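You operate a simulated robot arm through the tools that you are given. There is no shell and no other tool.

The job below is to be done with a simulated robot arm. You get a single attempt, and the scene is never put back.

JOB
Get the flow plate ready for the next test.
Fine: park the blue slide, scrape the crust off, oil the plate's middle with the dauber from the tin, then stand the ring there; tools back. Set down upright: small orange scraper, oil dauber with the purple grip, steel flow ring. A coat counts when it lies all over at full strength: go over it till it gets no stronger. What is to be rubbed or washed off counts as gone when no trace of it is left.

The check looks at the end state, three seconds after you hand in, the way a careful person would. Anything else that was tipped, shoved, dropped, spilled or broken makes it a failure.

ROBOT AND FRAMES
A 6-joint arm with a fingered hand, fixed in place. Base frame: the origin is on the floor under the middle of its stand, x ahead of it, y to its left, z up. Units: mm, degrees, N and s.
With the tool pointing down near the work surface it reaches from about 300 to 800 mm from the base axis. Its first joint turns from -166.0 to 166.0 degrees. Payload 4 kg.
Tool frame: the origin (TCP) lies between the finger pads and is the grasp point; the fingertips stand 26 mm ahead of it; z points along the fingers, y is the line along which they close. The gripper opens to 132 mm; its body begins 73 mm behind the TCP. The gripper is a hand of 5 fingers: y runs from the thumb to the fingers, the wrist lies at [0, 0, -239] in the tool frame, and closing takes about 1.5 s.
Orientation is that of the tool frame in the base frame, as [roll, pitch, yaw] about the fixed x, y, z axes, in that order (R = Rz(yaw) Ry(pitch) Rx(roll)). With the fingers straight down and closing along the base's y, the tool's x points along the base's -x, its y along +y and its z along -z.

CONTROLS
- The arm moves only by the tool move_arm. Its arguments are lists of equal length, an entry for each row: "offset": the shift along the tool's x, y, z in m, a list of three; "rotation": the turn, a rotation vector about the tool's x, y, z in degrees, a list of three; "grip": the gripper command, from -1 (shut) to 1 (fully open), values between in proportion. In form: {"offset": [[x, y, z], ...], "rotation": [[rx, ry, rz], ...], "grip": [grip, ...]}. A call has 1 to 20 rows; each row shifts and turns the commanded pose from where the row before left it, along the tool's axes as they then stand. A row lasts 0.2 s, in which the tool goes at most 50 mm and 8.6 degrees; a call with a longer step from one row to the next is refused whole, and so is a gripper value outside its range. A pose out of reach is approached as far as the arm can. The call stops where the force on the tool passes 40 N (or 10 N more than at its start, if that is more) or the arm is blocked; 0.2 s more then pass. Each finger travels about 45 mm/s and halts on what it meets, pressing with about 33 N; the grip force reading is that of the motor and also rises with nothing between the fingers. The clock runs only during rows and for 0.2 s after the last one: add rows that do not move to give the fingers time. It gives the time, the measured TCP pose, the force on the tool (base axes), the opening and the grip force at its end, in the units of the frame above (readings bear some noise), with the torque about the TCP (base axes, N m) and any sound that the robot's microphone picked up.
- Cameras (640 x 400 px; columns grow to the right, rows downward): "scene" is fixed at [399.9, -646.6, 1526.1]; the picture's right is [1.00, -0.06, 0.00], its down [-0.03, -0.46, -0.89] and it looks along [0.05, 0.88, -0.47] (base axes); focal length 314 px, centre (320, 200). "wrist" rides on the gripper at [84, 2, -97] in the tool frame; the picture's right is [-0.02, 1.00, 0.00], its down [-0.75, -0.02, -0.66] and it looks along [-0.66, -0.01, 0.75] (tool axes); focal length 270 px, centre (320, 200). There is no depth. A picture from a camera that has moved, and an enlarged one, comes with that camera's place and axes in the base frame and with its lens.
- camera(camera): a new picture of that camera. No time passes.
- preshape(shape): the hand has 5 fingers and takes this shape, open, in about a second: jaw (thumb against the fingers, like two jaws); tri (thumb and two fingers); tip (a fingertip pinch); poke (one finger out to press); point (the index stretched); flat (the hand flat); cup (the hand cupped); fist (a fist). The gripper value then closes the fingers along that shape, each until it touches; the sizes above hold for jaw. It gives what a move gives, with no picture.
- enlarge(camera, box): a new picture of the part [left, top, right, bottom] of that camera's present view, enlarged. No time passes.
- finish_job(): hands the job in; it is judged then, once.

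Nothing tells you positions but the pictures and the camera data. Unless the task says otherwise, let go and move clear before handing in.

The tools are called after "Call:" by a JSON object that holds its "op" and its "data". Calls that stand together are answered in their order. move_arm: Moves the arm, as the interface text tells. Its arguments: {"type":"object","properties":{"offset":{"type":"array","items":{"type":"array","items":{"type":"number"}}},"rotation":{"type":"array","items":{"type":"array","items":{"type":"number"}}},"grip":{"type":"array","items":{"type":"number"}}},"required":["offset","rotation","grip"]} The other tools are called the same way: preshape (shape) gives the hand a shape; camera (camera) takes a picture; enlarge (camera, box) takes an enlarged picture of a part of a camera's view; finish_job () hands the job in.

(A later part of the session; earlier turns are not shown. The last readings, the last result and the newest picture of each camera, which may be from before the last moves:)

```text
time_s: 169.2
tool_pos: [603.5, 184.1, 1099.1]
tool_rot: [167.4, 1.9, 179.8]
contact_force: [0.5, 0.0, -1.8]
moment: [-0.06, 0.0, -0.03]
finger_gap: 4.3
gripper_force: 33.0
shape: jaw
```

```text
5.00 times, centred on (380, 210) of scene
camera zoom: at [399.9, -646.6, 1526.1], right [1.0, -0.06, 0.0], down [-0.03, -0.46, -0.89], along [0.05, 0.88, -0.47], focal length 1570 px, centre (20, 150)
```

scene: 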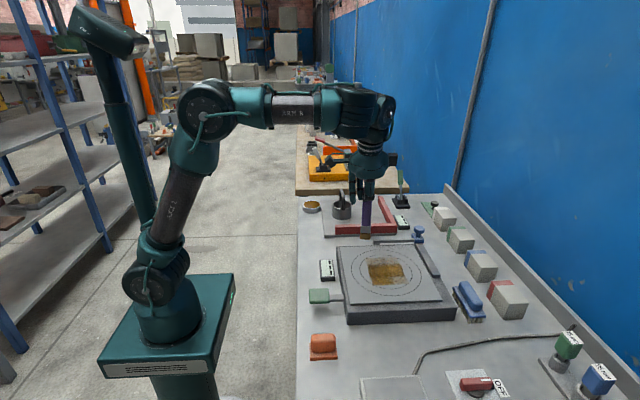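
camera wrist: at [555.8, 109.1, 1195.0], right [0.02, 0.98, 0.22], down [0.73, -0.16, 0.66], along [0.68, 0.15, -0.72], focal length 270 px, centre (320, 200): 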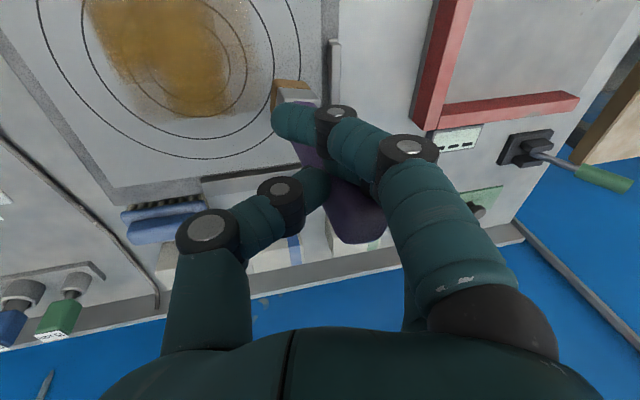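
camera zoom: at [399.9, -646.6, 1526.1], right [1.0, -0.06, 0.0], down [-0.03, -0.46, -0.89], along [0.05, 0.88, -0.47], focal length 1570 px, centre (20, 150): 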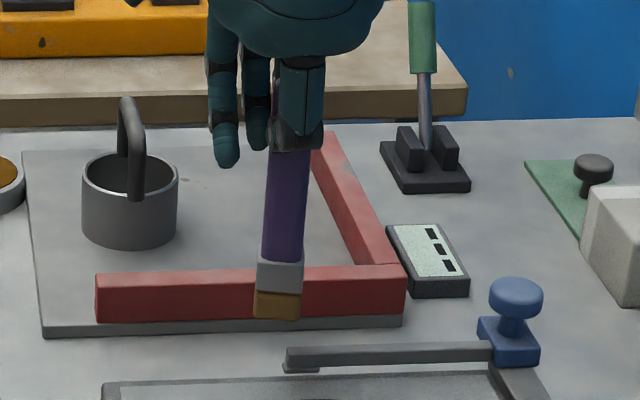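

The tone hardly changes now, so it is close to saturated. To be safe I'll dip once more and go over the edges again.

Call:
{"op": "move_arm", "data": {"offset": [[0.02076, 0.03632, 0.00746], [0.02076, 0.03632, 0.00746], [0.02076, 0.03632, 0.00746], [0.02076, 0.03632, 0.00746], [0.02076, 0.03632, 0.00746], [0.02076, 0.03632, 0.00746], [0.02076, 0.03632, 0.00746], [0.02076, 0.03632, 0.00746], [0.02076, 0.03632, 0.00746], [0.00115, -0.00758, 0.03415], [0.0009, -0.00585, 0.02634], [0, 0, 0]], "rotation": [[0, 0, 0], [0, 0, 0], [0, 0, 0], [0, 0, 0], [0, 0, 0], [0, 0, 0], [0, 0, 0], [0, 0, 0], [0, 0, 0], [0, 0, 0], [0, 0, 0], [0, 0, 0]], "grip": [-1, -1, -1, -1, -1, -1, -1, -1, -1, -1, -1, -1]}}

Call:
{"op": "enlarge", "data": {"camera": "wrist", "box": [200, 0, 360, 130]}}

Call:
{"op": "enlarge", "data": {"camera": "scene", "box": [300, 180, 340, 225]}}

```text
time_s: 171.8
tool_pos: [418.2, 517.6, 1035.5]
tool_rot: [167.4, 1.8, 179.7]
contact_force: [-0.5, 0.1, -0.8]
moment: [-0.01, 0.04, 0.05]
finger_gap: 4.3
gripper_force: 33.5
shape: jaw
```

```text
3.08 times, centred on (280, 65) of wrist
camera zoom: at [328.9, 498.8, 1128.8], right [0.02, 0.98, 0.22], down [0.73, -0.16, 0.66], along [0.68, 0.15, -0.72], focal length 832 px, centre (443, 615)
```

zoom: 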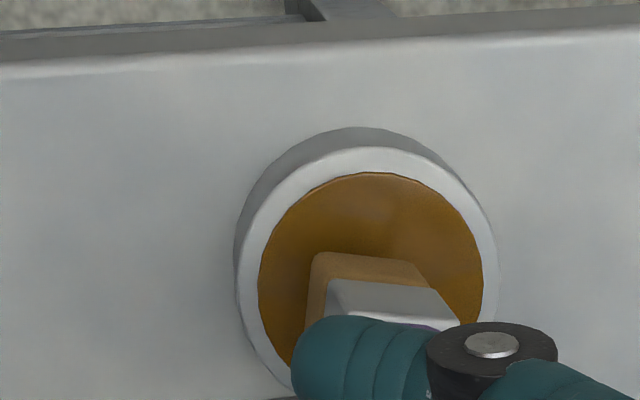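

```text
8.89 times, centred on (320, 202) of scene
camera zoom: at [399.9, -646.6, 1526.1], right [1.0, -0.06, 0.0], down [-0.03, -0.46, -0.89], along [0.05, 0.88, -0.47], focal length 2791 px, centre (320, 178)
```

zoom: 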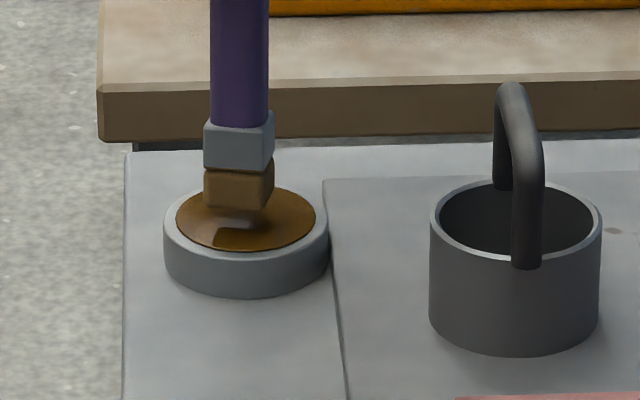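

Call:
{"op": "move_arm", "data": {"offset": [[0.00017, -0.0011, 0.0049], [0.00017, -0.0011, 0.0049], [3e-05, -0.00022, 0.00098], [0, 0, 0]], "rotation": [[0, 0, 0], [0, 0, 0], [0, 0, 0], [0, 0, 0]], "grip": [-1, -1, -1, -1]}}

Call:
{"op": "enlarge", "data": {"camera": "scene", "box": [300, 180, 340, 225]}}

```text
time_s: 172.8
tool_pos: [419.1, 516.9, 1023.7]
tool_rot: [167.5, 1.9, 179.7]
contact_force: [-1.0, -1.0, -1.3]
moment: [-0.01, -0.01, -0.01]
finger_gap: 4.3
gripper_force: 32.9
shape: jaw
```

```text
8.89 times, centred on (320, 202) of scene
camera zoom: at [399.9, -646.6, 1526.1], right [1.0, -0.06, 0.0], down [-0.03, -0.46, -0.89], along [0.05, 0.88, -0.47], focal length 2791 px, centre (320, 178)
```

zoom: 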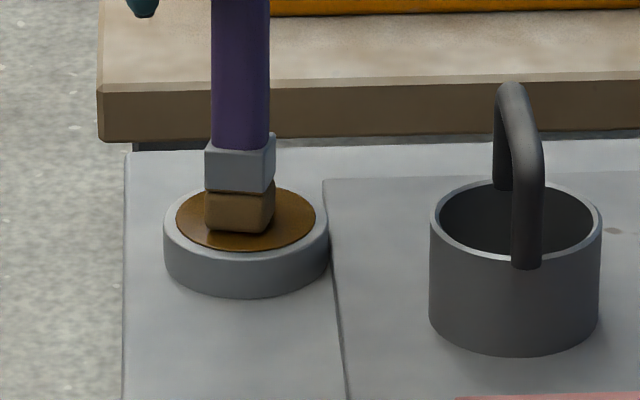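

Call:
{"op": "move_arm", "data": {"offset": [[3e-05, -0.00022, 0.00098], [3e-05, -0.00022, 0.00098], [0, 0, 0], [0, 0, 0]], "rotation": [[0, 0, 0], [0, 0, 0], [0, 0, 0], [0, 0, 0]], "grip": [-1, -1, -1, -1]}}

Call:
{"op": "enlarge", "data": {"camera": "scene", "box": [300, 180, 340, 225]}}

```text
time_s: 173.8
tool_pos: [419.6, 517.2, 1023.2]
tool_rot: [167.5, 2.0, 179.7]
contact_force: [-0.2, 0.7, 3.8]
moment: [0.1, 0.01, 0.0]
finger_gap: 4.5
gripper_force: 32.9
shape: jaw
```

```text
8.89 times, centred on (320, 202) of scene
camera zoom: at [399.9, -646.6, 1526.1], right [1.0, -0.06, 0.0], down [-0.03, -0.46, -0.89], along [0.05, 0.88, -0.47], focal length 2791 px, centre (320, 178)
```

zoom: 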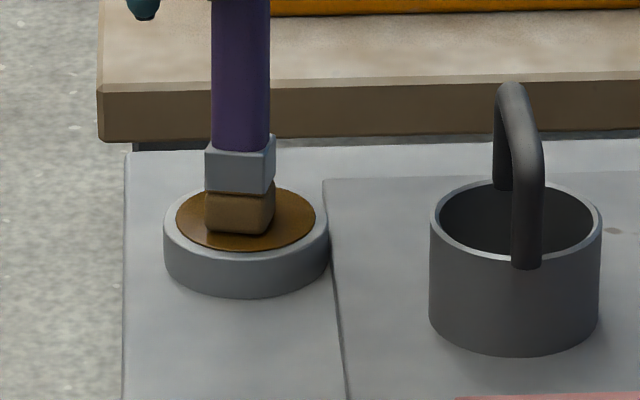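

Call:
{"op": "move_arm", "data": {"offset": [[-0.0004, 0.0026, -0.0117], [-0.001, 0.0065, -0.0293], [-0.001, 0.0065, -0.0293], [-0.02086, -0.03734, -0.00757], [-0.02086, -0.03734, -0.00757], [-0.02086, -0.03734, -0.00757], [-0.02086, -0.03734, -0.00757], [-0.02086, -0.03734, -0.00757], [-0.02086, -0.03734, -0.00757], [-0.02086, -0.03734, -0.00757], [-0.02086, -0.03734, -0.00757], [-0.02086, -0.03734, -0.00757], [-0.02086, -0.03734, -0.00757], [-0.02086, -0.03734, -0.00757], [0, 0, 0]], "rotation": [[0, 0, 0], [0, 0, 0], [0, 0, 0], [0, 0, 0], [0, 0, 0], [0, 0, 0], [0, 0, 0], [0, 0, 0], [0, 0, 0], [0, 0, 0], [0, 0, 0], [0, 0, 0], [0, 0, 0], [0, 0, 0], [0, 0, 0]], "grip": [-1, -1, -1, -1, -1, -1, -1, -1, -1, -1, -1, -1, -1, -1, -1]}}

Call:
{"op": "enlarge", "data": {"camera": "scene", "box": [350, 190, 430, 290]}}

```text
time_s: 177.0
tool_pos: [646.5, 97.9, 1096.6]
tool_rot: [167.6, 1.9, 179.7]
contact_force: [0.6, -0.2, -1.0]
moment: [-0.01, 0.01, 0.0]
finger_gap: 3.8
gripper_force: 32.7
shape: jaw
```

```text
4.00 times, centred on (390, 240) of scene
camera zoom: at [399.9, -646.6, 1526.1], right [1.0, -0.06, 0.0], down [-0.03, -0.46, -0.89], along [0.05, 0.88, -0.47], focal length 1256 px, centre (40, 40)
```

zoom: 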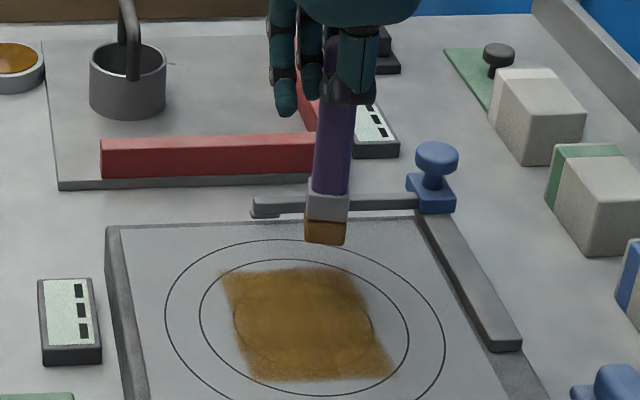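

Call:
{"op": "move_arm", "data": {"offset": [[-0.0044, -0.0037, 0.0169], [0.0006, -0.0037, 0.0166], [7e-05, -0.00043, 0.00195], [0, 0, 0]], "rotation": [[0, 0, 0], [0, 0, 0], [0, 0, 0], [0, 0, 0]], "grip": [-1, -1, -1, -1]}}

```text
time_s: 178.0
tool_pos: [652.2, 97.4, 1059.6]
tool_rot: [167.6, 2.0, 179.7]
contact_force: [-0.8, 0.7, 1.3]
moment: [0.03, -0.01, 0.01]
finger_gap: 4.1
gripper_force: 33.0
shape: jaw
```

Call:
{"op": "move_arm", "data": {"offset": [[2e-05, -0.0001, 0.0004], [-6e-05, -0.00586, -0.0013], [-6e-05, -0.00586, -0.0013], [-6e-05, -0.00586, -0.0013], [-6e-05, -0.00586, -0.0013], [-6e-05, -0.00586, -0.0013], [-6e-05, -0.00586, -0.0013], [-6e-05, -0.00586, -0.0013], [-6e-05, -0.00586, -0.0013], [-6e-05, -0.00586, -0.0013], [-6e-05, -0.00586, -0.0013], [-6e-05, -0.00586, -0.0013], [-6e-05, -0.00586, -0.0013], [-6e-05, -0.00586, -0.0013], [-6e-05, -0.00586, -0.0013], [-6e-05, -0.00586, -0.0013], [0, 0, 0]], "rotation": [[0, 0, 0], [0, 0, 0], [0, 0, 0], [0, 0, 0], [0, 0, 0], [0, 0, 0], [0, 0, 0], [0, 0, 0], [0, 0, 0], [0, 0, 0], [0, 0, 0], [0, 0, 0], [0, 0, 0], [0, 0, 0], [0, 0, 0], [0, 0, 0], [0, 0, 0]], "grip": [-1, -1, -1, -1, -1, -1, -1, -1, -1, -1, -1, -1, -1, -1, -1, -1, -1]}}

Call:
{"op": "enlarge", "data": {"camera": "scene", "box": [360, 235, 420, 290]}}

```text
time_s: 181.6
tool_pos: [653.3, 8.2, 1058.3]
tool_rot: [167.5, 2.0, 179.8]
contact_force: [0.6, 1.3, 2.0]
moment: [0.28, -0.1, 0.03]
finger_gap: 4.1
gripper_force: 32.7
shape: jaw
```

```text
7.27 times, centred on (390, 262) of scene
camera zoom: at [399.9, -646.6, 1526.1], right [1.0, -0.06, 0.0], down [-0.03, -0.46, -0.89], along [0.05, 0.88, -0.47], focal length 2283 px, centre (-189, -254)
```

zoom: 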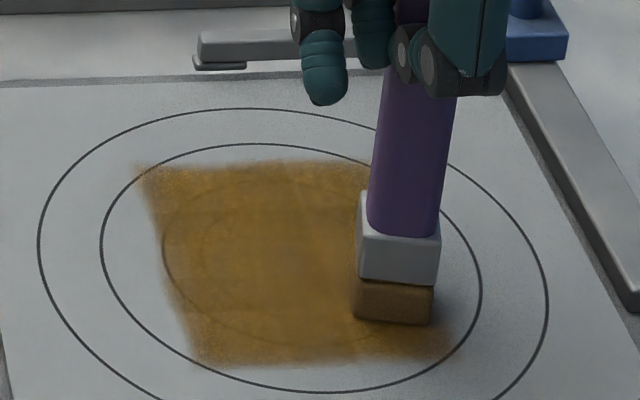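

Call:
{"op": "move_arm", "data": {"offset": [[-0.00026, 0.0017, -0.0078], [0.0208, -0.0175, -0.0046], [0.00026, -0.0017, 0.0077], [6e-05, 0.00586, 0.0013], [6e-05, 0.00586, 0.0013], [6e-05, 0.00586, 0.0013], [6e-05, 0.00586, 0.0013], [6e-05, 0.00586, 0.0013], [6e-05, 0.00586, 0.0013], [6e-05, 0.00586, 0.0013], [6e-05, 0.00586, 0.0013], [6e-05, 0.00586, 0.0013], [6e-05, 0.00586, 0.0013], [6e-05, 0.00586, 0.0013], [6e-05, 0.00586, 0.0013], [6e-05, 0.00586, 0.0013], [6e-05, 0.00586, 0.0013], [6e-05, 0.00586, 0.0013], [6e-05, 0.00586, 0.0013], [0, 0, 0]], "rotation": [[0, 0, 0], [0, 0, 0], [0, 0, 0], [0, 0, 0], [0, 0, 0], [0, 0, 0], [0, 0, 0], [0, 0, 0], [0, 0, 0], [0, 0, 0], [0, 0, 0], [0, 0, 0], [0, 0, 0], [0, 0, 0], [0, 0, 0], [0, 0, 0], [0, 0, 0], [0, 0, 0], [0, 0, 0], [0, 0, 0]], "grip": [-1, -1, -1, -1, -1, -1, -1, -1, -1, -1, -1, -1, -1, -1, -1, -1, -1, -1, -1, -1]}}

Call:
{"op": "enlarge", "data": {"camera": "scene", "box": [360, 235, 420, 290]}}

```text
time_s: 185.8
tool_pos: [629.5, 87.5, 1059.2]
tool_rot: [167.5, 1.9, 179.7]
contact_force: [0.8, -0.7, 3.6]
moment: [-0.07, -0.02, -0.01]
finger_gap: 4.3
gripper_force: 33.1
shape: jaw
```

```text
7.27 times, centred on (390, 262) of scene
camera zoom: at [399.9, -646.6, 1526.1], right [1.0, -0.06, 0.0], down [-0.03, -0.46, -0.89], along [0.05, 0.88, -0.47], focal length 2283 px, centre (-189, -254)
```

zoom: 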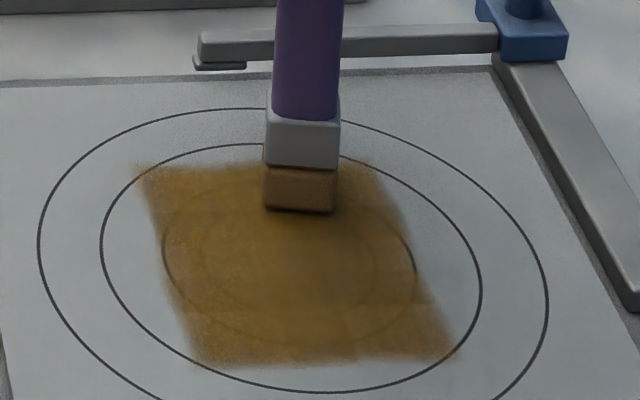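

Call:
{"op": "move_arm", "data": {"offset": [[-0.00026, 0.0017, -0.0078], [0.0251, 0.00885, 0.0011], [0.00026, -0.0017, 0.0076], [-6e-05, -0.00586, -0.0013], [-6e-05, -0.00586, -0.0013], [-6e-05, -0.00586, -0.0013], [-6e-05, -0.00586, -0.0013], [-6e-05, -0.00586, -0.0013], [-6e-05, -0.00586, -0.0013], [-6e-05, -0.00586, -0.0013], [-6e-05, -0.00586, -0.0013], [-6e-05, -0.00586, -0.0013], [-6e-05, -0.00586, -0.0013], [-6e-05, -0.00586, -0.0013], [-6e-05, -0.00586, -0.0013], [-6e-05, -0.00586, -0.0013], [-6e-05, -0.00586, -0.0013], [-6e-05, -0.00586, -0.0013], [-6e-05, -0.00586, -0.0013], [0, 0, 0]], "rotation": [[0, 0, 0], [0, 0, 0], [0, 0, 0], [0, 0, 0], [0, 0, 0], [0, 0, 0], [0, 0, 0], [0, 0, 0], [0, 0, 0], [0, 0, 0], [0, 0, 0], [0, 0, 0], [0, 0, 0], [0, 0, 0], [0, 0, 0], [0, 0, 0], [0, 0, 0], [0, 0, 0], [0, 0, 0], [0, 0, 0]], "grip": [-1, -1, -1, -1, -1, -1, -1, -1, -1, -1, -1, -1, -1, -1, -1, -1, -1, -1, -1, -1]}}

Call:
{"op": "enlarge", "data": {"camera": "scene", "box": [360, 235, 420, 290]}}

```text
time_s: 190.0
tool_pos: [605.9, -0.8, 1057.8]
tool_rot: [167.5, 2.1, 179.8]
contact_force: [-0.7, 1.4, 3.4]
moment: [0.3, -0.1, 0.03]
finger_gap: 4.3
gripper_force: 33.0
shape: jaw
```

```text
7.27 times, centred on (390, 262) of scene
camera zoom: at [399.9, -646.6, 1526.1], right [1.0, -0.06, 0.0], down [-0.03, -0.46, -0.89], along [0.05, 0.88, -0.47], focal length 2283 px, centre (-189, -254)
```

zoom: 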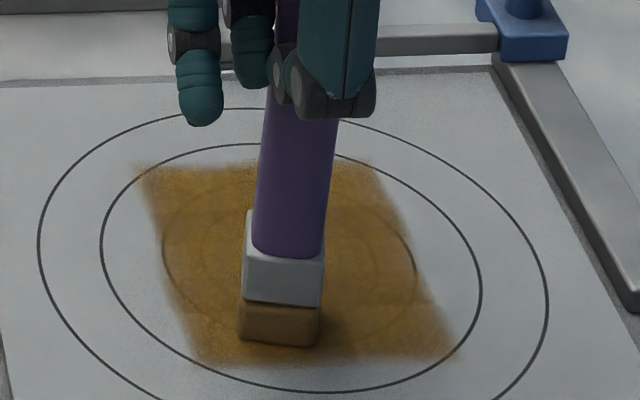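

The coat looks uniform and no longer changes. I'll lift off and carry the dauber back towards its spot at about (421, 391).

Call:
{"op": "move_arm", "data": {"offset": [[-0.0003, 0.0022, -0.0098], [-0.0006, 0.0038, -0.0171], [-0.0008, 0.005, -0.0224], [0.01942, 0.0371, 0.00757], [0.01942, 0.0371, 0.00757], [0.01942, 0.0371, 0.00757], [0.01942, 0.0371, 0.00757], [0.01942, 0.0371, 0.00757], [0.01942, 0.0371, 0.00757], [0.01942, 0.0371, 0.00757], [0.01942, 0.0371, 0.00757], [0.01942, 0.0371, 0.00757], [0.01942, 0.0371, 0.00757], [0, 0, 0], [0, 0, 0], [0, 0, 0]], "rotation": [[0, 0, 0], [0, 0, 0], [0, 0, 0], [0, 0, 0], [0, 0, 0], [0, 0, 0], [0, 0, 0], [0, 0, 0], [0, 0, 0], [0, 0, 0], [0, 0, 0], [0, 0, 0], [0, 0, 0], [-0.2, 1.3, -5.85], [-0.2, 1.3, -5.85], [0, 0, 0]], "grip": [-1, -1, -1, -1, -1, -1, -1, -1, -1, -1, -1, -1, -1, -1, -1, -1]}}

Call:
{"op": "enlarge", "data": {"camera": "wrist", "box": [200, 20, 420, 200]}}

Call:
{"op": "enlarge", "data": {"camera": "scene", "box": [290, 160, 350, 235]}}

Call:
{"op": "enlarge", "data": {"camera": "scene", "box": [360, 235, 420, 290]}}

```text
time_s: 193.4
tool_pos: [414.1, 378.5, 1110.2]
tool_rot: [167.6, 1.9, -168.2]
contact_force: [-1.0, -0.6, -1.3]
moment: [0.01, -0.02, 0.01]
finger_gap: 3.9
gripper_force: 33.2
shape: jaw
```

```text
2.22 times, centred on (310, 110) of wrist
camera zoom: at [331.5, 341.2, 1202.3], right [-0.19, 0.96, 0.22], down [0.75, 0.0, 0.66], along [0.64, 0.29, -0.72], focal length 601 px, centre (342, 400)
```

zoom: 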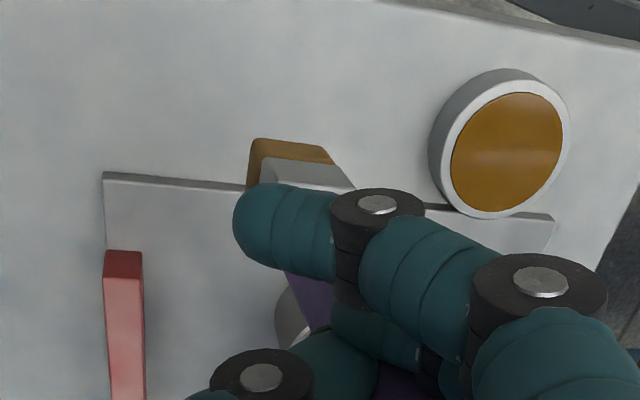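

```text
5.33 times, centred on (320, 198) of scene
camera zoom: at [399.9, -646.6, 1526.1], right [1.0, -0.06, 0.0], down [-0.03, -0.46, -0.89], along [0.05, 0.88, -0.47], focal length 1674 px, centre (320, 213)
```

zoom: 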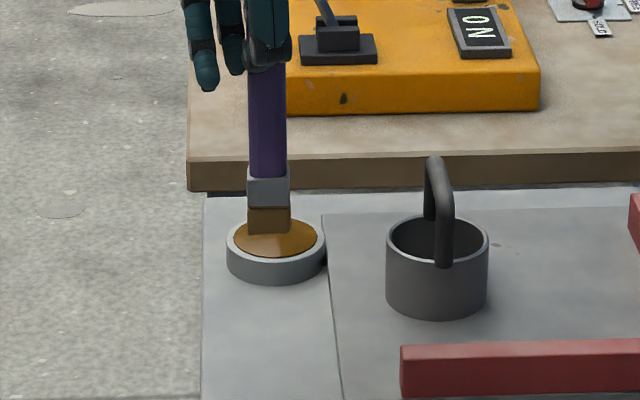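

```text
7.27 times, centred on (390, 262) of scene
camera zoom: at [399.9, -646.6, 1526.1], right [1.0, -0.06, 0.0], down [-0.03, -0.46, -0.89], along [0.05, 0.88, -0.47], focal length 2283 px, centre (-189, -254)
```

zoom: 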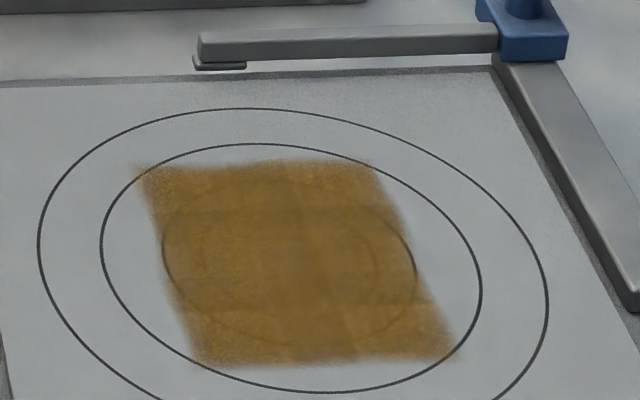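

The oil patch no longer changes, so the coat is saturated. The dauber is straight above its home spot, and I'll lower it onto the bench.

Call:
{"op": "move_arm", "data": {"offset": [[0.0004, -0.0055, 0.0312], [0.0004, -0.0055, 0.0312], [0.0004, -0.0055, 0.0312], [0, 0, 0]], "rotation": [[0, 0, 0], [0, 0, 0], [0, 0, 0], [0, 0, 0]], "grip": [-1, -1, -1, -1]}}

Call:
{"op": "enlarge", "data": {"camera": "wrist", "box": [200, 20, 420, 200]}}

Call:
{"op": "enlarge", "data": {"camera": "scene", "box": [295, 175, 345, 235]}}

```text
time_s: 194.4
tool_pos: [415.9, 383.6, 1013.2]
tool_rot: [167.5, 1.9, -168.2]
contact_force: [-0.4, 0.1, -1.4]
moment: [-0.02, 0.04, 0.01]
finger_gap: 3.8
gripper_force: 32.8
shape: jaw
```

```text
2.22 times, centred on (310, 110) of wrist
camera zoom: at [333.2, 346.5, 1106.2], right [-0.19, 0.96, 0.22], down [0.75, -0.01, 0.66], along [0.64, 0.29, -0.72], focal length 601 px, centre (342, 400)
```

zoom: 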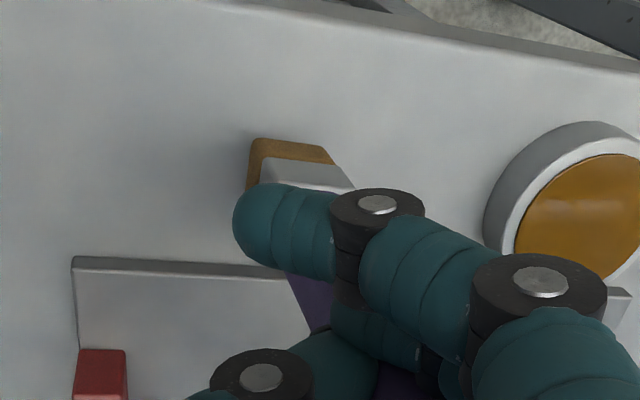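

```text
6.67 times, centred on (320, 205) of scene
camera zoom: at [399.9, -646.6, 1526.1], right [1.0, -0.06, 0.0], down [-0.03, -0.46, -0.89], along [0.05, 0.88, -0.47], focal length 2093 px, centre (320, 167)
```

zoom: 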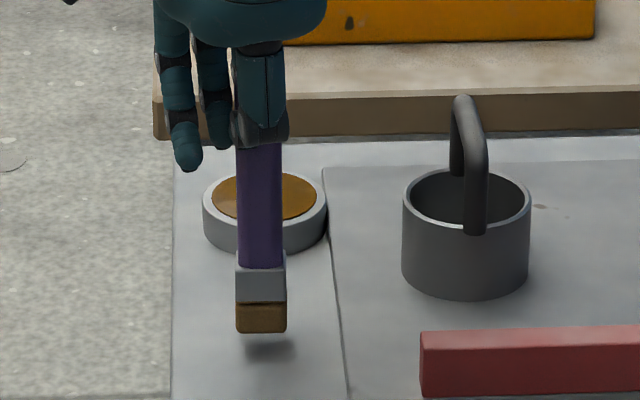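

Call:
{"op": "move_arm", "data": {"offset": [[-0.0007, -0.0011, 0.0039], [-0.0007, -0.0011, 0.0039], [3e-05, -0.00022, 0.00098], [3e-05, -0.00022, 0.00098], [0, 0, 0]], "rotation": [[0, 0, 0], [0, 0, 0], [0, 0, 0], [0, 0, 0], [0, 0, 0]], "grip": [-1, -1, -1, -1, -1]}}

Call:
{"op": "enlarge", "data": {"camera": "scene", "box": [295, 175, 345, 235]}}

```text
time_s: 195.6
tool_pos: [417.3, 383.0, 1003.8]
tool_rot: [167.5, 1.9, -168.3]
contact_force: [-0.9, 0.2, -1.5]
moment: [-0.04, 0.0, -0.03]
finger_gap: 4.1
gripper_force: 33.6
shape: jaw
```

```text
6.67 times, centred on (320, 205) of scene
camera zoom: at [399.9, -646.6, 1526.1], right [1.0, -0.06, 0.0], down [-0.03, -0.46, -0.89], along [0.05, 0.88, -0.47], focal length 2093 px, centre (320, 167)
```

zoom: 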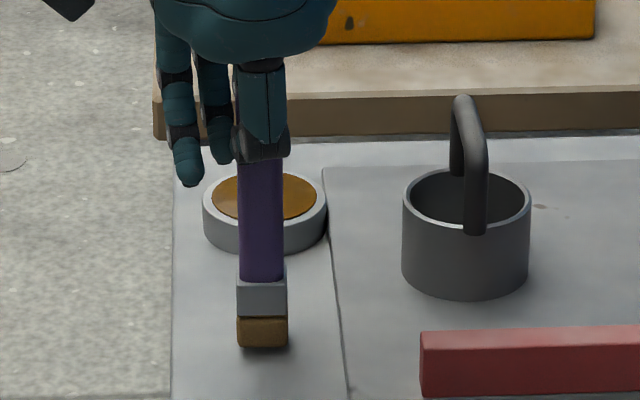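

Call:
{"op": "move_arm", "data": {"offset": [[3e-05, -0.00022, 0.00098], [3e-05, -0.00022, 0.00098], [0, 0, 0]], "rotation": [[0, 0, 0], [0, 0, 0], [0, 0, 0]], "grip": [-1, -1, -1]}}

```text
time_s: 196.4
tool_pos: [416.5, 381.1, 1001.3]
tool_rot: [167.5, 1.9, -168.3]
contact_force: [0.1, 0.1, -1.2]
moment: [-0.01, 0.0, -0.01]
finger_gap: 4.0
gripper_force: 33.0
shape: jaw
```

Call:
{"op": "move_arm", "data": {"offset": [[3e-05, -0.00022, 0.00098], [3e-05, -0.00022, 0.00098], [0, 0, 0]], "rotation": [[0, 0, 0], [0, 0, 0], [0, 0, 0]], "grip": [-1, -1, -1]}}

Call:
{"op": "enlarge", "data": {"camera": "scene", "box": [295, 175, 345, 235]}}

Call:
{"op": "camera", "data": {"camera": "wrist"}}

```text
time_s: 197.2
tool_pos: [417.1, 381.8, 1001.5]
tool_rot: [167.4, 2.0, -168.2]
contact_force: [0.6, -0.4, 9.9]
moment: [0.21, -0.02, 0.04]
finger_gap: 4.0
gripper_force: 32.7
shape: jaw
```

```text
6.67 times, centred on (320, 205) of scene
camera zoom: at [399.9, -646.6, 1526.1], right [1.0, -0.06, 0.0], down [-0.03, -0.46, -0.89], along [0.05, 0.88, -0.47], focal length 2093 px, centre (320, 167)
```

zoom: 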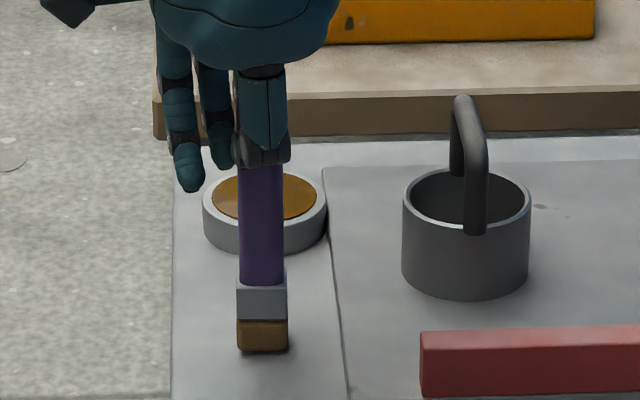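

```text
taken
camera wrist: at [333.9, 346.1, 1093.4], right [-0.19, 0.96, 0.22], down [0.75, -0.01, 0.66], along [0.64, 0.29, -0.71], focal length 270 px, centre (320, 200)
```

wrist: 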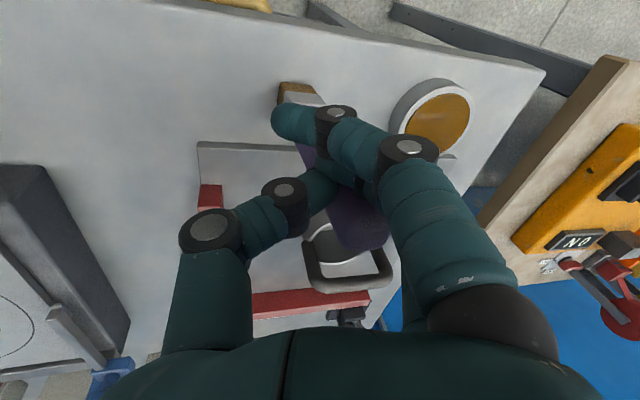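

Call:
{"op": "move_arm", "data": {"offset": [[-3e-05, 0.00022, -0.00098], [0, 0, 0], [0, 0, 0], [0, 0, 0], [0, 0, 0], [0, 0, 0], [0, 0, 0], [0, 0, 0], [0, 0, 0], [0, 0, 0], [0, 0, 0]], "rotation": [[0, 0, 0], [0, 0, 0], [0, 0, 0], [0, 0, 0], [0, 0, 0], [0, 0, 0], [0, 0, 0], [0, 0, 0], [0, 0, 0], [0, 0, 0], [0, 0, 0]], "grip": [-1, -0.92, -0.85, -0.78, -0.7, -0.62, -0.54, -0.46, -0.38, -0.3, -0.3]}}

Call:
{"op": "camera", "data": {"camera": "wrist"}}

Call:
{"op": "enlarge", "data": {"camera": "scene", "box": [295, 175, 345, 235]}}

```text
time_s: 199.6
tool_pos: [416.0, 382.6, 1000.9]
tool_rot: [167.6, 1.8, -168.3]
contact_force: [-0.7, -0.4, 0.8]
moment: [0.0, -0.04, 0.02]
finger_gap: 45.5
gripper_force: 0.1
shape: jaw
```

```text
taken
camera wrist: at [333.7, 345.9, 1094.1], right [-0.19, 0.96, 0.22], down [0.75, -0.01, 0.66], along [0.64, 0.29, -0.72], focal length 270 px, centre (320, 200)
```

wrist: 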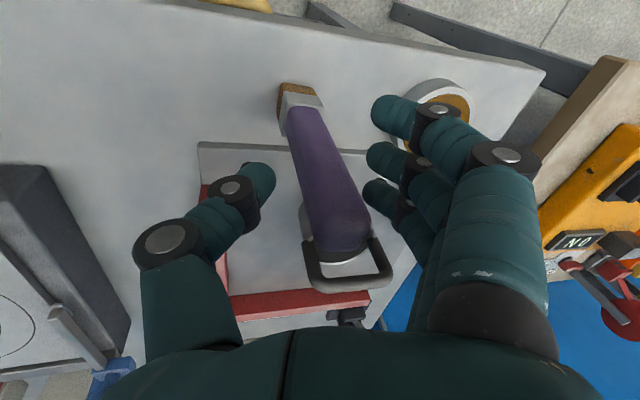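

```text
6.67 times, centred on (320, 205) of scene
camera zoom: at [399.9, -646.6, 1526.1], right [1.0, -0.06, 0.0], down [-0.03, -0.46, -0.89], along [0.05, 0.88, -0.47], focal length 2093 px, centre (320, 167)
```

zoom: 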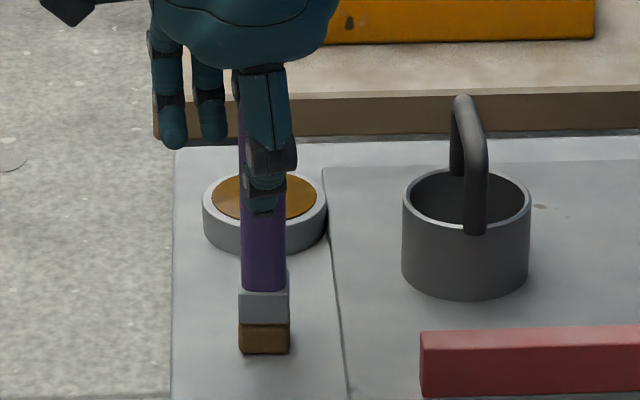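

Call:
{"op": "move_arm", "data": {"offset": [[0, 0, 0], [0, 0, 0], [0, 0, 0], [0, 0, 0], [-0.0005, 0.0033, -0.0146], [-0.001, 0.0065, -0.0293], [-0.0013, 0.0087, -0.039], [-0.0013, 0.0087, -0.039], [0, 0, 0]], "rotation": [[0, 0, 0], [0, 0, 0], [0, 0, 0], [0, 0, 0], [0, 0, 0], [0, 0, 0], [0, 0, 0], [0, 0, 0], [0, 0, 0]], "grip": [-0.1, 0.1, 0.3, 0.5, 0.5, 0.5, 0.5, 0.5, 0.5]}}

Call:
{"op": "camera", "data": {"camera": "wrist"}}

Call:
{"op": "enlarge", "data": {"camera": "scene", "box": [295, 175, 345, 235]}}

```text
time_s: 201.6
tool_pos: [417.7, 383.7, 1125.8]
tool_rot: [167.5, 1.9, -168.3]
contact_force: [0.1, -1.0, 0.1]
moment: [-0.01, 0.03, 0.0]
finger_gap: 98.7
gripper_force: 0.0
shape: jaw
```

```text
taken
camera wrist: at [334.2, 346.7, 1219.2], right [-0.19, 0.96, 0.22], down [0.75, -0.01, 0.66], along [0.64, 0.29, -0.72], focal length 270 px, centre (320, 200)
```

wrist: 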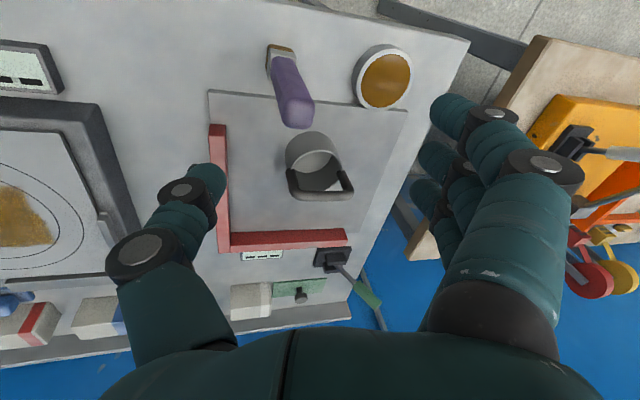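

```text
6.67 times, centred on (320, 205) of scene
camera zoom: at [399.9, -646.6, 1526.1], right [1.0, -0.06, 0.0], down [-0.03, -0.46, -0.89], along [0.05, 0.88, -0.47], focal length 2093 px, centre (320, 167)
```

zoom: 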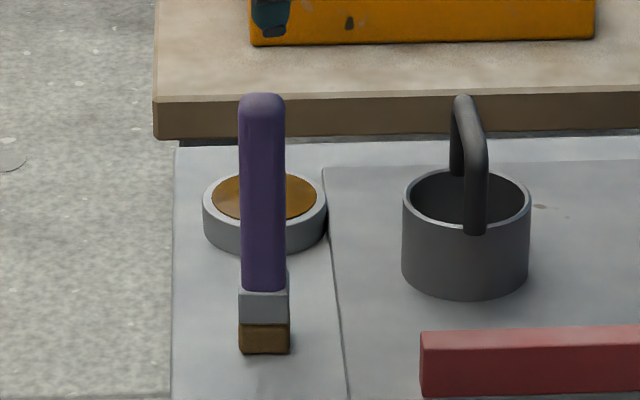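

The dauber is back upright exactly where it was. Now I'll level the hand again and take a close look at the steel ring.

Call:
{"op": "move_arm", "data": {"offset": [[0, 0, 0], [0, 0, 0], [0, 0, 0], [0, 0, 0], [0, 0, 0], [-0.03, 0.036, 0], [-0.03, 0.036, 0], [0, 0, 0]], "rotation": [[0.2, -1.3, 5.85], [0.2, -1.3, 5.85], [2.5, 1.5, 0], [5, 0, 0], [5, 0, 0], [0, 0, 0], [0, 0, 0], [0, 0, 0]], "grip": [0.5, 0.5, 0.5, 0.5, 0.5, 0.5, 0.5, 0.5]}}

Call:
{"op": "camera", "data": {"camera": "wrist"}}

Call:
{"op": "enlarge", "data": {"camera": "wrist", "box": [240, 50, 420, 230]}}

Call:
{"op": "enlarge", "data": {"camera": "scene", "box": [320, 175, 370, 235]}}

```text
time_s: 203.4
tool_pos: [478.0, 455.0, 1125.7]
tool_rot: [179.9, 0.5, 180.0]
contact_force: [0.3, 0.5, 0.6]
moment: [-0.01, 0.0, 0.03]
finger_gap: 98.7
gripper_force: 0.1
shape: jaw
```

```text
taken
camera wrist: at [390.6, 457.2, 1222.8], right [0.02, 1.0, 0.0], down [0.75, -0.01, 0.66], along [0.66, -0.01, -0.75], focal length 270 px, centre (320, 200)
```

wrist: 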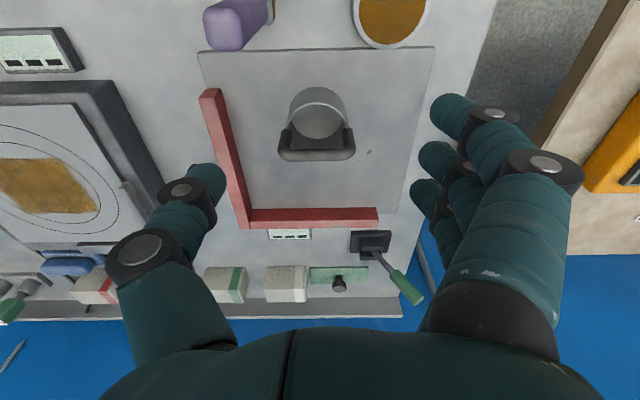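

```text
2.22 times, centred on (330, 140) of wrist
camera zoom: at [390.6, 457.2, 1222.8], right [0.02, 1.0, 0.0], down [0.75, -0.01, 0.66], along [0.66, -0.01, -0.75], focal length 601 px, centre (298, 333)
```

zoom: 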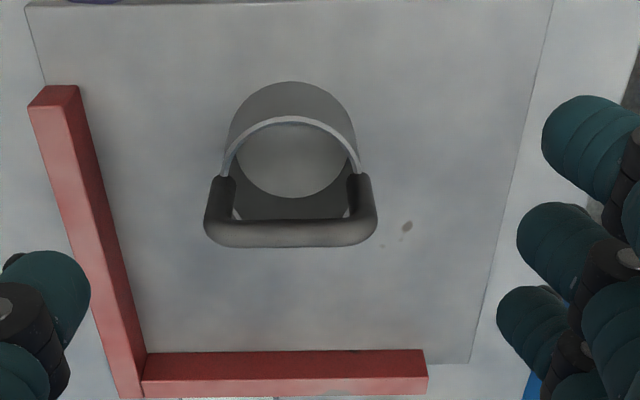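

```text
6.67 times, centred on (345, 205) of scene
camera zoom: at [399.9, -646.6, 1526.1], right [1.0, -0.06, 0.0], down [-0.03, -0.46, -0.89], along [0.05, 0.88, -0.47], focal length 2093 px, centre (153, 167)
```

zoom: 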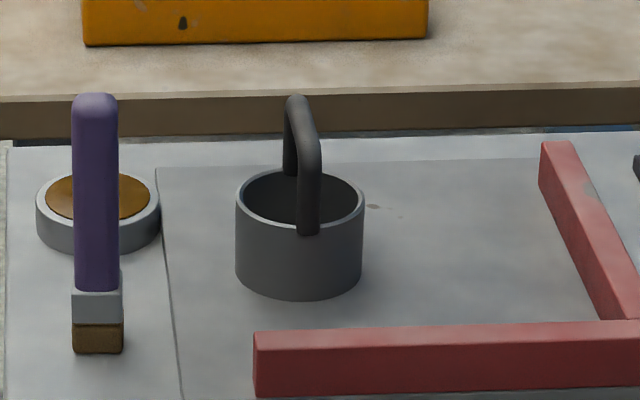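

The ring is about 76 mm across at (540, 451), with an inverted-U handle whose posts sit at y≈411 and 491 and whose top bar is at z≈978. I'll grip the handle posts from outside, so I'll open wider and approach from above.

Call:
{"op": "move_arm", "data": {"offset": [[-0.031, -0.0018, 0], [-0.031, -0.0018, 0], [0, 0, 0.04], [0, 0, 0.04], [0, 0, 0.025], [0, 0, 0]], "rotation": [[0, 0, 0], [0, 0, 0], [0, 0, 0], [0, 0, 0], [0, 0, 0], [0, 0, 0]], "grip": [0.8, 0.8, 0.8, 0.8, 0.8, 0.8]}}

Call:
{"op": "camera", "data": {"camera": "wrist"}}

Call:
{"op": "enlarge", "data": {"camera": "wrist", "box": [200, 100, 440, 260]}}

Call:
{"op": "enlarge", "data": {"camera": "scene", "box": [290, 130, 400, 235]}}

```text
time_s: 204.8
tool_pos: [540.9, 451.8, 1020.9]
tool_rot: [180.0, 0.5, -179.9]
contact_force: [0.1, 0.8, 0.8]
moment: [-0.04, 0.0, 0.01]
finger_gap: 118.5
gripper_force: 0.1
shape: jaw
```

```text
taken
camera wrist: at [454.2, 453.7, 1117.9], right [0.02, 1.0, 0.0], down [0.75, -0.02, 0.66], along [0.66, -0.01, -0.75], focal length 270 px, centre (320, 200)
```

wrist: 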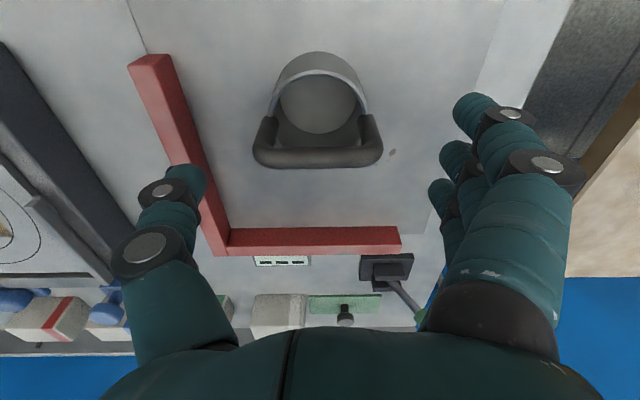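

```text
2.50 times, centred on (320, 180) of wrist
camera zoom: at [454.2, 453.7, 1117.9], right [0.02, 1.0, 0.0], down [0.75, -0.02, 0.66], along [0.66, -0.01, -0.75], focal length 676 px, centre (320, 250)
```

zoom: 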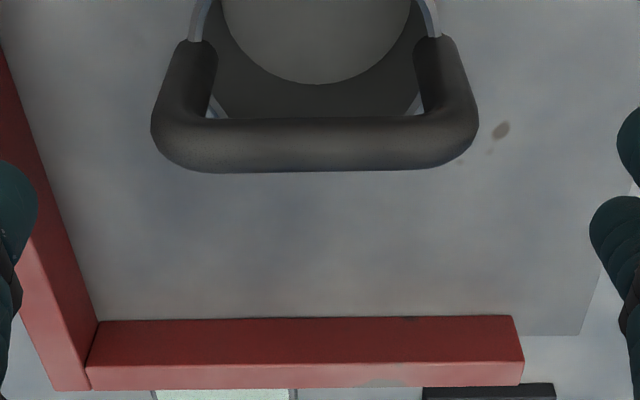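

```text
3.81 times, centred on (345, 182) of scene
camera zoom: at [399.9, -646.6, 1526.1], right [1.0, -0.06, 0.0], down [-0.03, -0.46, -0.89], along [0.05, 0.88, -0.47], focal length 1196 px, centre (225, 267)
```

zoom: 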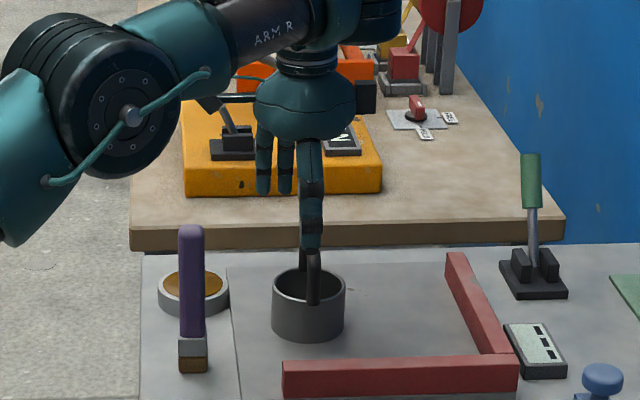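

Call:
{"op": "move_arm", "data": {"offset": [[0.0029, -0.0005, 0.02], [0, 0, 0.022], [0, 0, 0.02], [0, 0, 0]], "rotation": [[0, 0, 0], [0, 0, 0], [0, 0, 0], [0, 0, 0]], "grip": [0.8, 0.8, 0.8, 0.8]}}

Call:
{"op": "camera", "data": {"camera": "wrist"}}

Call:
{"op": "enlarge", "data": {"camera": "scene", "box": [310, 150, 380, 235]}}

```text
time_s: 205.8
tool_pos: [552.0, 465.0, 968.0]
tool_rot: [-180.0, 0.4, -180.0]
contact_force: [-0.3, -0.9, 0.3]
moment: [0.0, -0.04, 0.0]
finger_gap: 118.6
gripper_force: 0.1
shape: jaw
out of reach, approached as far as the arm can: row 1, 2, 3
```

```text
taken
camera wrist: at [467.1, 466.3, 1066.0], right [0.02, 1.0, 0.0], down [0.75, -0.01, 0.66], along [0.66, -0.01, -0.75], focal length 270 px, centre (320, 200)
```

wrist: 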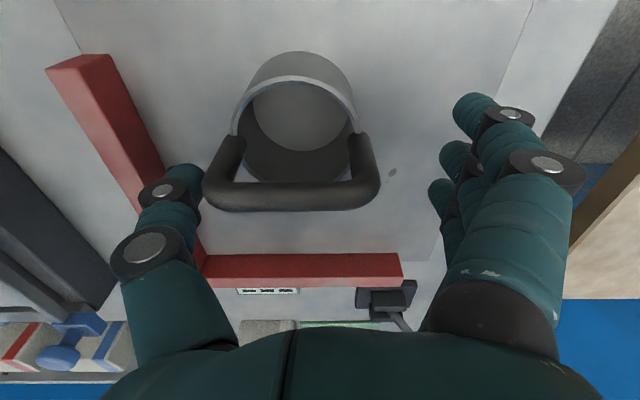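

```text
4.71 times, centred on (345, 192) of scene
camera zoom: at [399.9, -646.6, 1526.1], right [1.0, -0.06, 0.0], down [-0.03, -0.46, -0.89], along [0.05, 0.88, -0.47], focal length 1477 px, centre (202, 235)
```

zoom: 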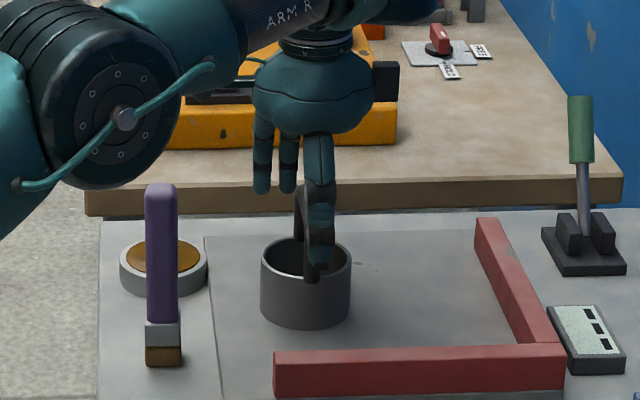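

Call:
{"op": "camera", "data": {"camera": "scene"}}

```text
taken
```

scene: 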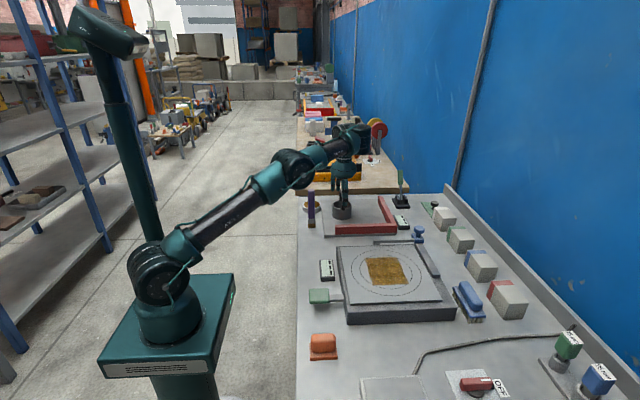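

The arm hit a reach quirk here and stopped 14 mm off, with nothing touched. I'll rise straight up, retract so the elbow bends properly, then come back in lower.

Call:
{"op": "move_arm", "data": {"offset": [[0, 0.003, -0.02], [0, 0, -0.03], [0, 0, -0.03], [0, 0, 0]], "rotation": [[0, 0, 0], [0, 0, 0], [0, 0, 0], [0, 0, 0]], "grip": [0.8, 0.8, 0.8, 0.8]}}

Call:
{"op": "camera", "data": {"camera": "wrist"}}

Call:
{"op": "camera", "data": {"camera": "scene"}}

```text
time_s: 206.8
tool_pos: [551.8, 468.2, 1049.7]
tool_rot: [180.0, 0.5, -179.9]
contact_force: [0.9, -0.2, 0.9]
moment: [0.01, 0.02, -0.03]
finger_gap: 118.6
gripper_force: 0.1
shape: jaw
```

```text
taken
camera wrist: at [465.6, 469.1, 1147.0], right [0.02, 1.0, 0.0], down [0.75, -0.01, 0.66], along [0.66, -0.01, -0.75], focal length 270 px, centre (320, 200)
```

wrist: 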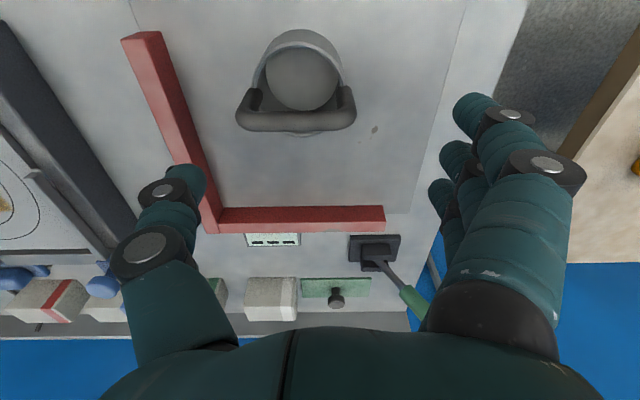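

```text
taken
```

scene: 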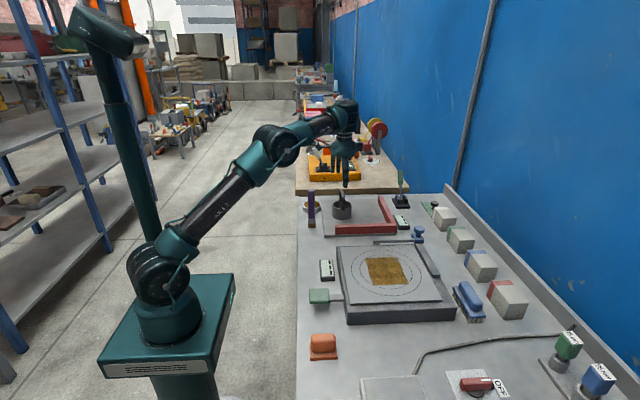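

Call:
{"op": "move_arm", "data": {"offset": [[0.008, -0.0345, 0], [0.008, -0.0345, 0], [0.008, -0.0345, 0], [0.008, -0.0345, 0], [0, 0, 0.02], [0, 0, 0]], "rotation": [[0, 0, 0], [0, 0, 0], [0, 0, 0], [0, 0, 0], [0, 0, 0], [0, 0, 0]], "grip": [0.8, 0.8, 0.8, 0.8, 0.8, 0.8]}}

Call:
{"op": "camera", "data": {"camera": "scene"}}

```text
time_s: 208.2
tool_pos: [561.3, 359.0, 1068.0]
tool_rot: [-179.8, 0.3, -180.0]
contact_force: [-0.2, 0.5, 0.3]
moment: [-0.02, 0.02, 0.01]
finger_gap: 118.5
gripper_force: 0.1
shape: jaw
out of reach, approached as far as the arm can: row 2, 3, 4, 5
```

```text
taken
```

scene: 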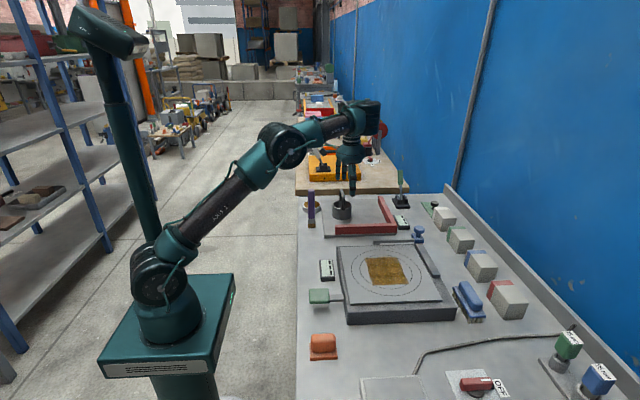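

Call:
{"op": "enlarge", "data": {"camera": "scene", "box": [230, 80, 410, 210]}}

```text
3.08 times, centred on (320, 145) of scene
camera zoom: at [399.9, -646.6, 1526.1], right [1.0, -0.06, 0.0], down [-0.03, -0.46, -0.89], along [0.05, 0.88, -0.47], focal length 966 px, centre (320, 369)
```

zoom: 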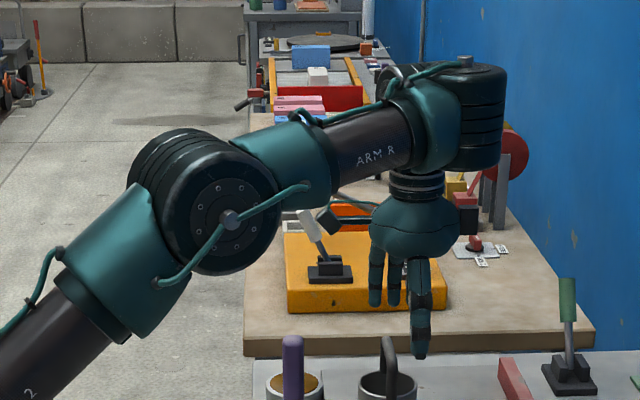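

Call:
{"op": "move_arm", "data": {"offset": [[0.02, 0, -0.035], [0.02, 0, -0.035], [0.035, -0.01, 0], [0.035, -0.01, 0], [0, 0, 0]], "rotation": [[0, 0, 0], [0, 0, 0], [0, 0, 0], [0, 0, 0], [0, 0, 0]], "grip": [0.8, 0.8, 0.8, 0.8, 0.8]}}

Call:
{"op": "camera", "data": {"camera": "scene"}}

```text
time_s: 209.4
tool_pos: [459.6, 344.9, 1155.9]
tool_rot: [-179.9, 0.1, -180.0]
contact_force: [0.9, -0.2, -1.0]
moment: [-0.02, 0.01, -0.01]
finger_gap: 118.4
gripper_force: 0.1
shape: jaw
out of reach, approached as far as the arm can: row 4
```

```text
taken
```

scene: 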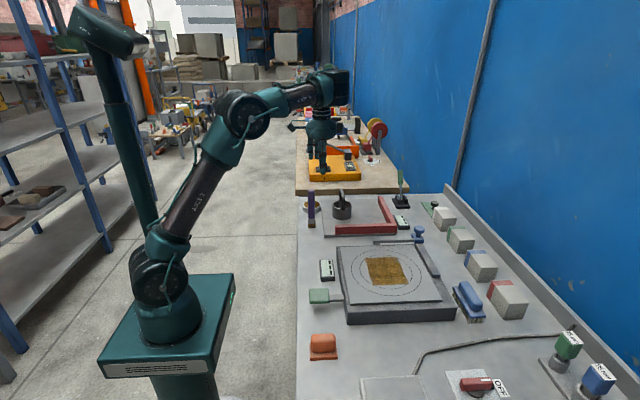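

Call:
{"op": "move_arm", "data": {"offset": [[-0.004, 0.015, 0.012], [-0.004, 0.015, 0.012], [-0.004, 0.015, 0.012], [-0.012, 0.013, 0.008], [-0.012, 0.013, 0.008], [-0.012, 0.013, 0.008], [-0.012, 0.013, 0.008], [0, 0, 0]], "rotation": [[0, 0, 0], [0, 0, 0], [0, 0, 0], [0, 0, 0], [0, 0, 0], [0, 0, 0], [0, 0, 0], [0, 0, 0]], "grip": [0.8, 0.8, 0.8, 0.8, 0.8, 0.8, 0.8, 0.8]}}

Call:
{"op": "enlarge", "data": {"camera": "scene", "box": [200, 60, 400, 220]}}

```text
time_s: 211.2
tool_pos: [521.6, 443.9, 1087.9]
tool_rot: [179.9, 0.5, 180.0]
contact_force: [0.7, 0.5, -0.3]
moment: [0.0, -0.01, -0.01]
finger_gap: 118.6
gripper_force: 0.0
shape: jaw
```

```text
2.50 times, centred on (300, 140) of scene
camera zoom: at [399.9, -646.6, 1526.1], right [1.0, -0.06, 0.0], down [-0.03, -0.46, -0.89], along [0.05, 0.88, -0.47], focal length 785 px, centre (370, 350)
```

zoom: 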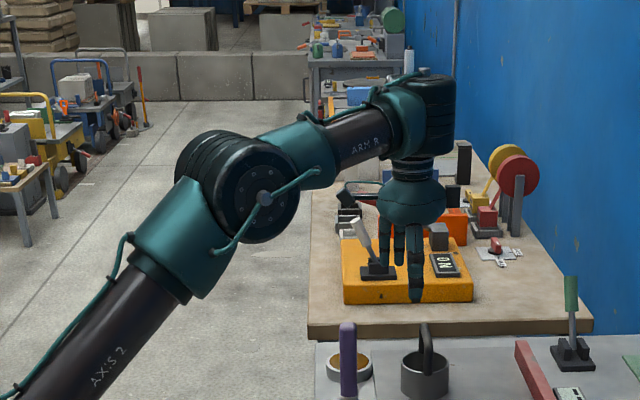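

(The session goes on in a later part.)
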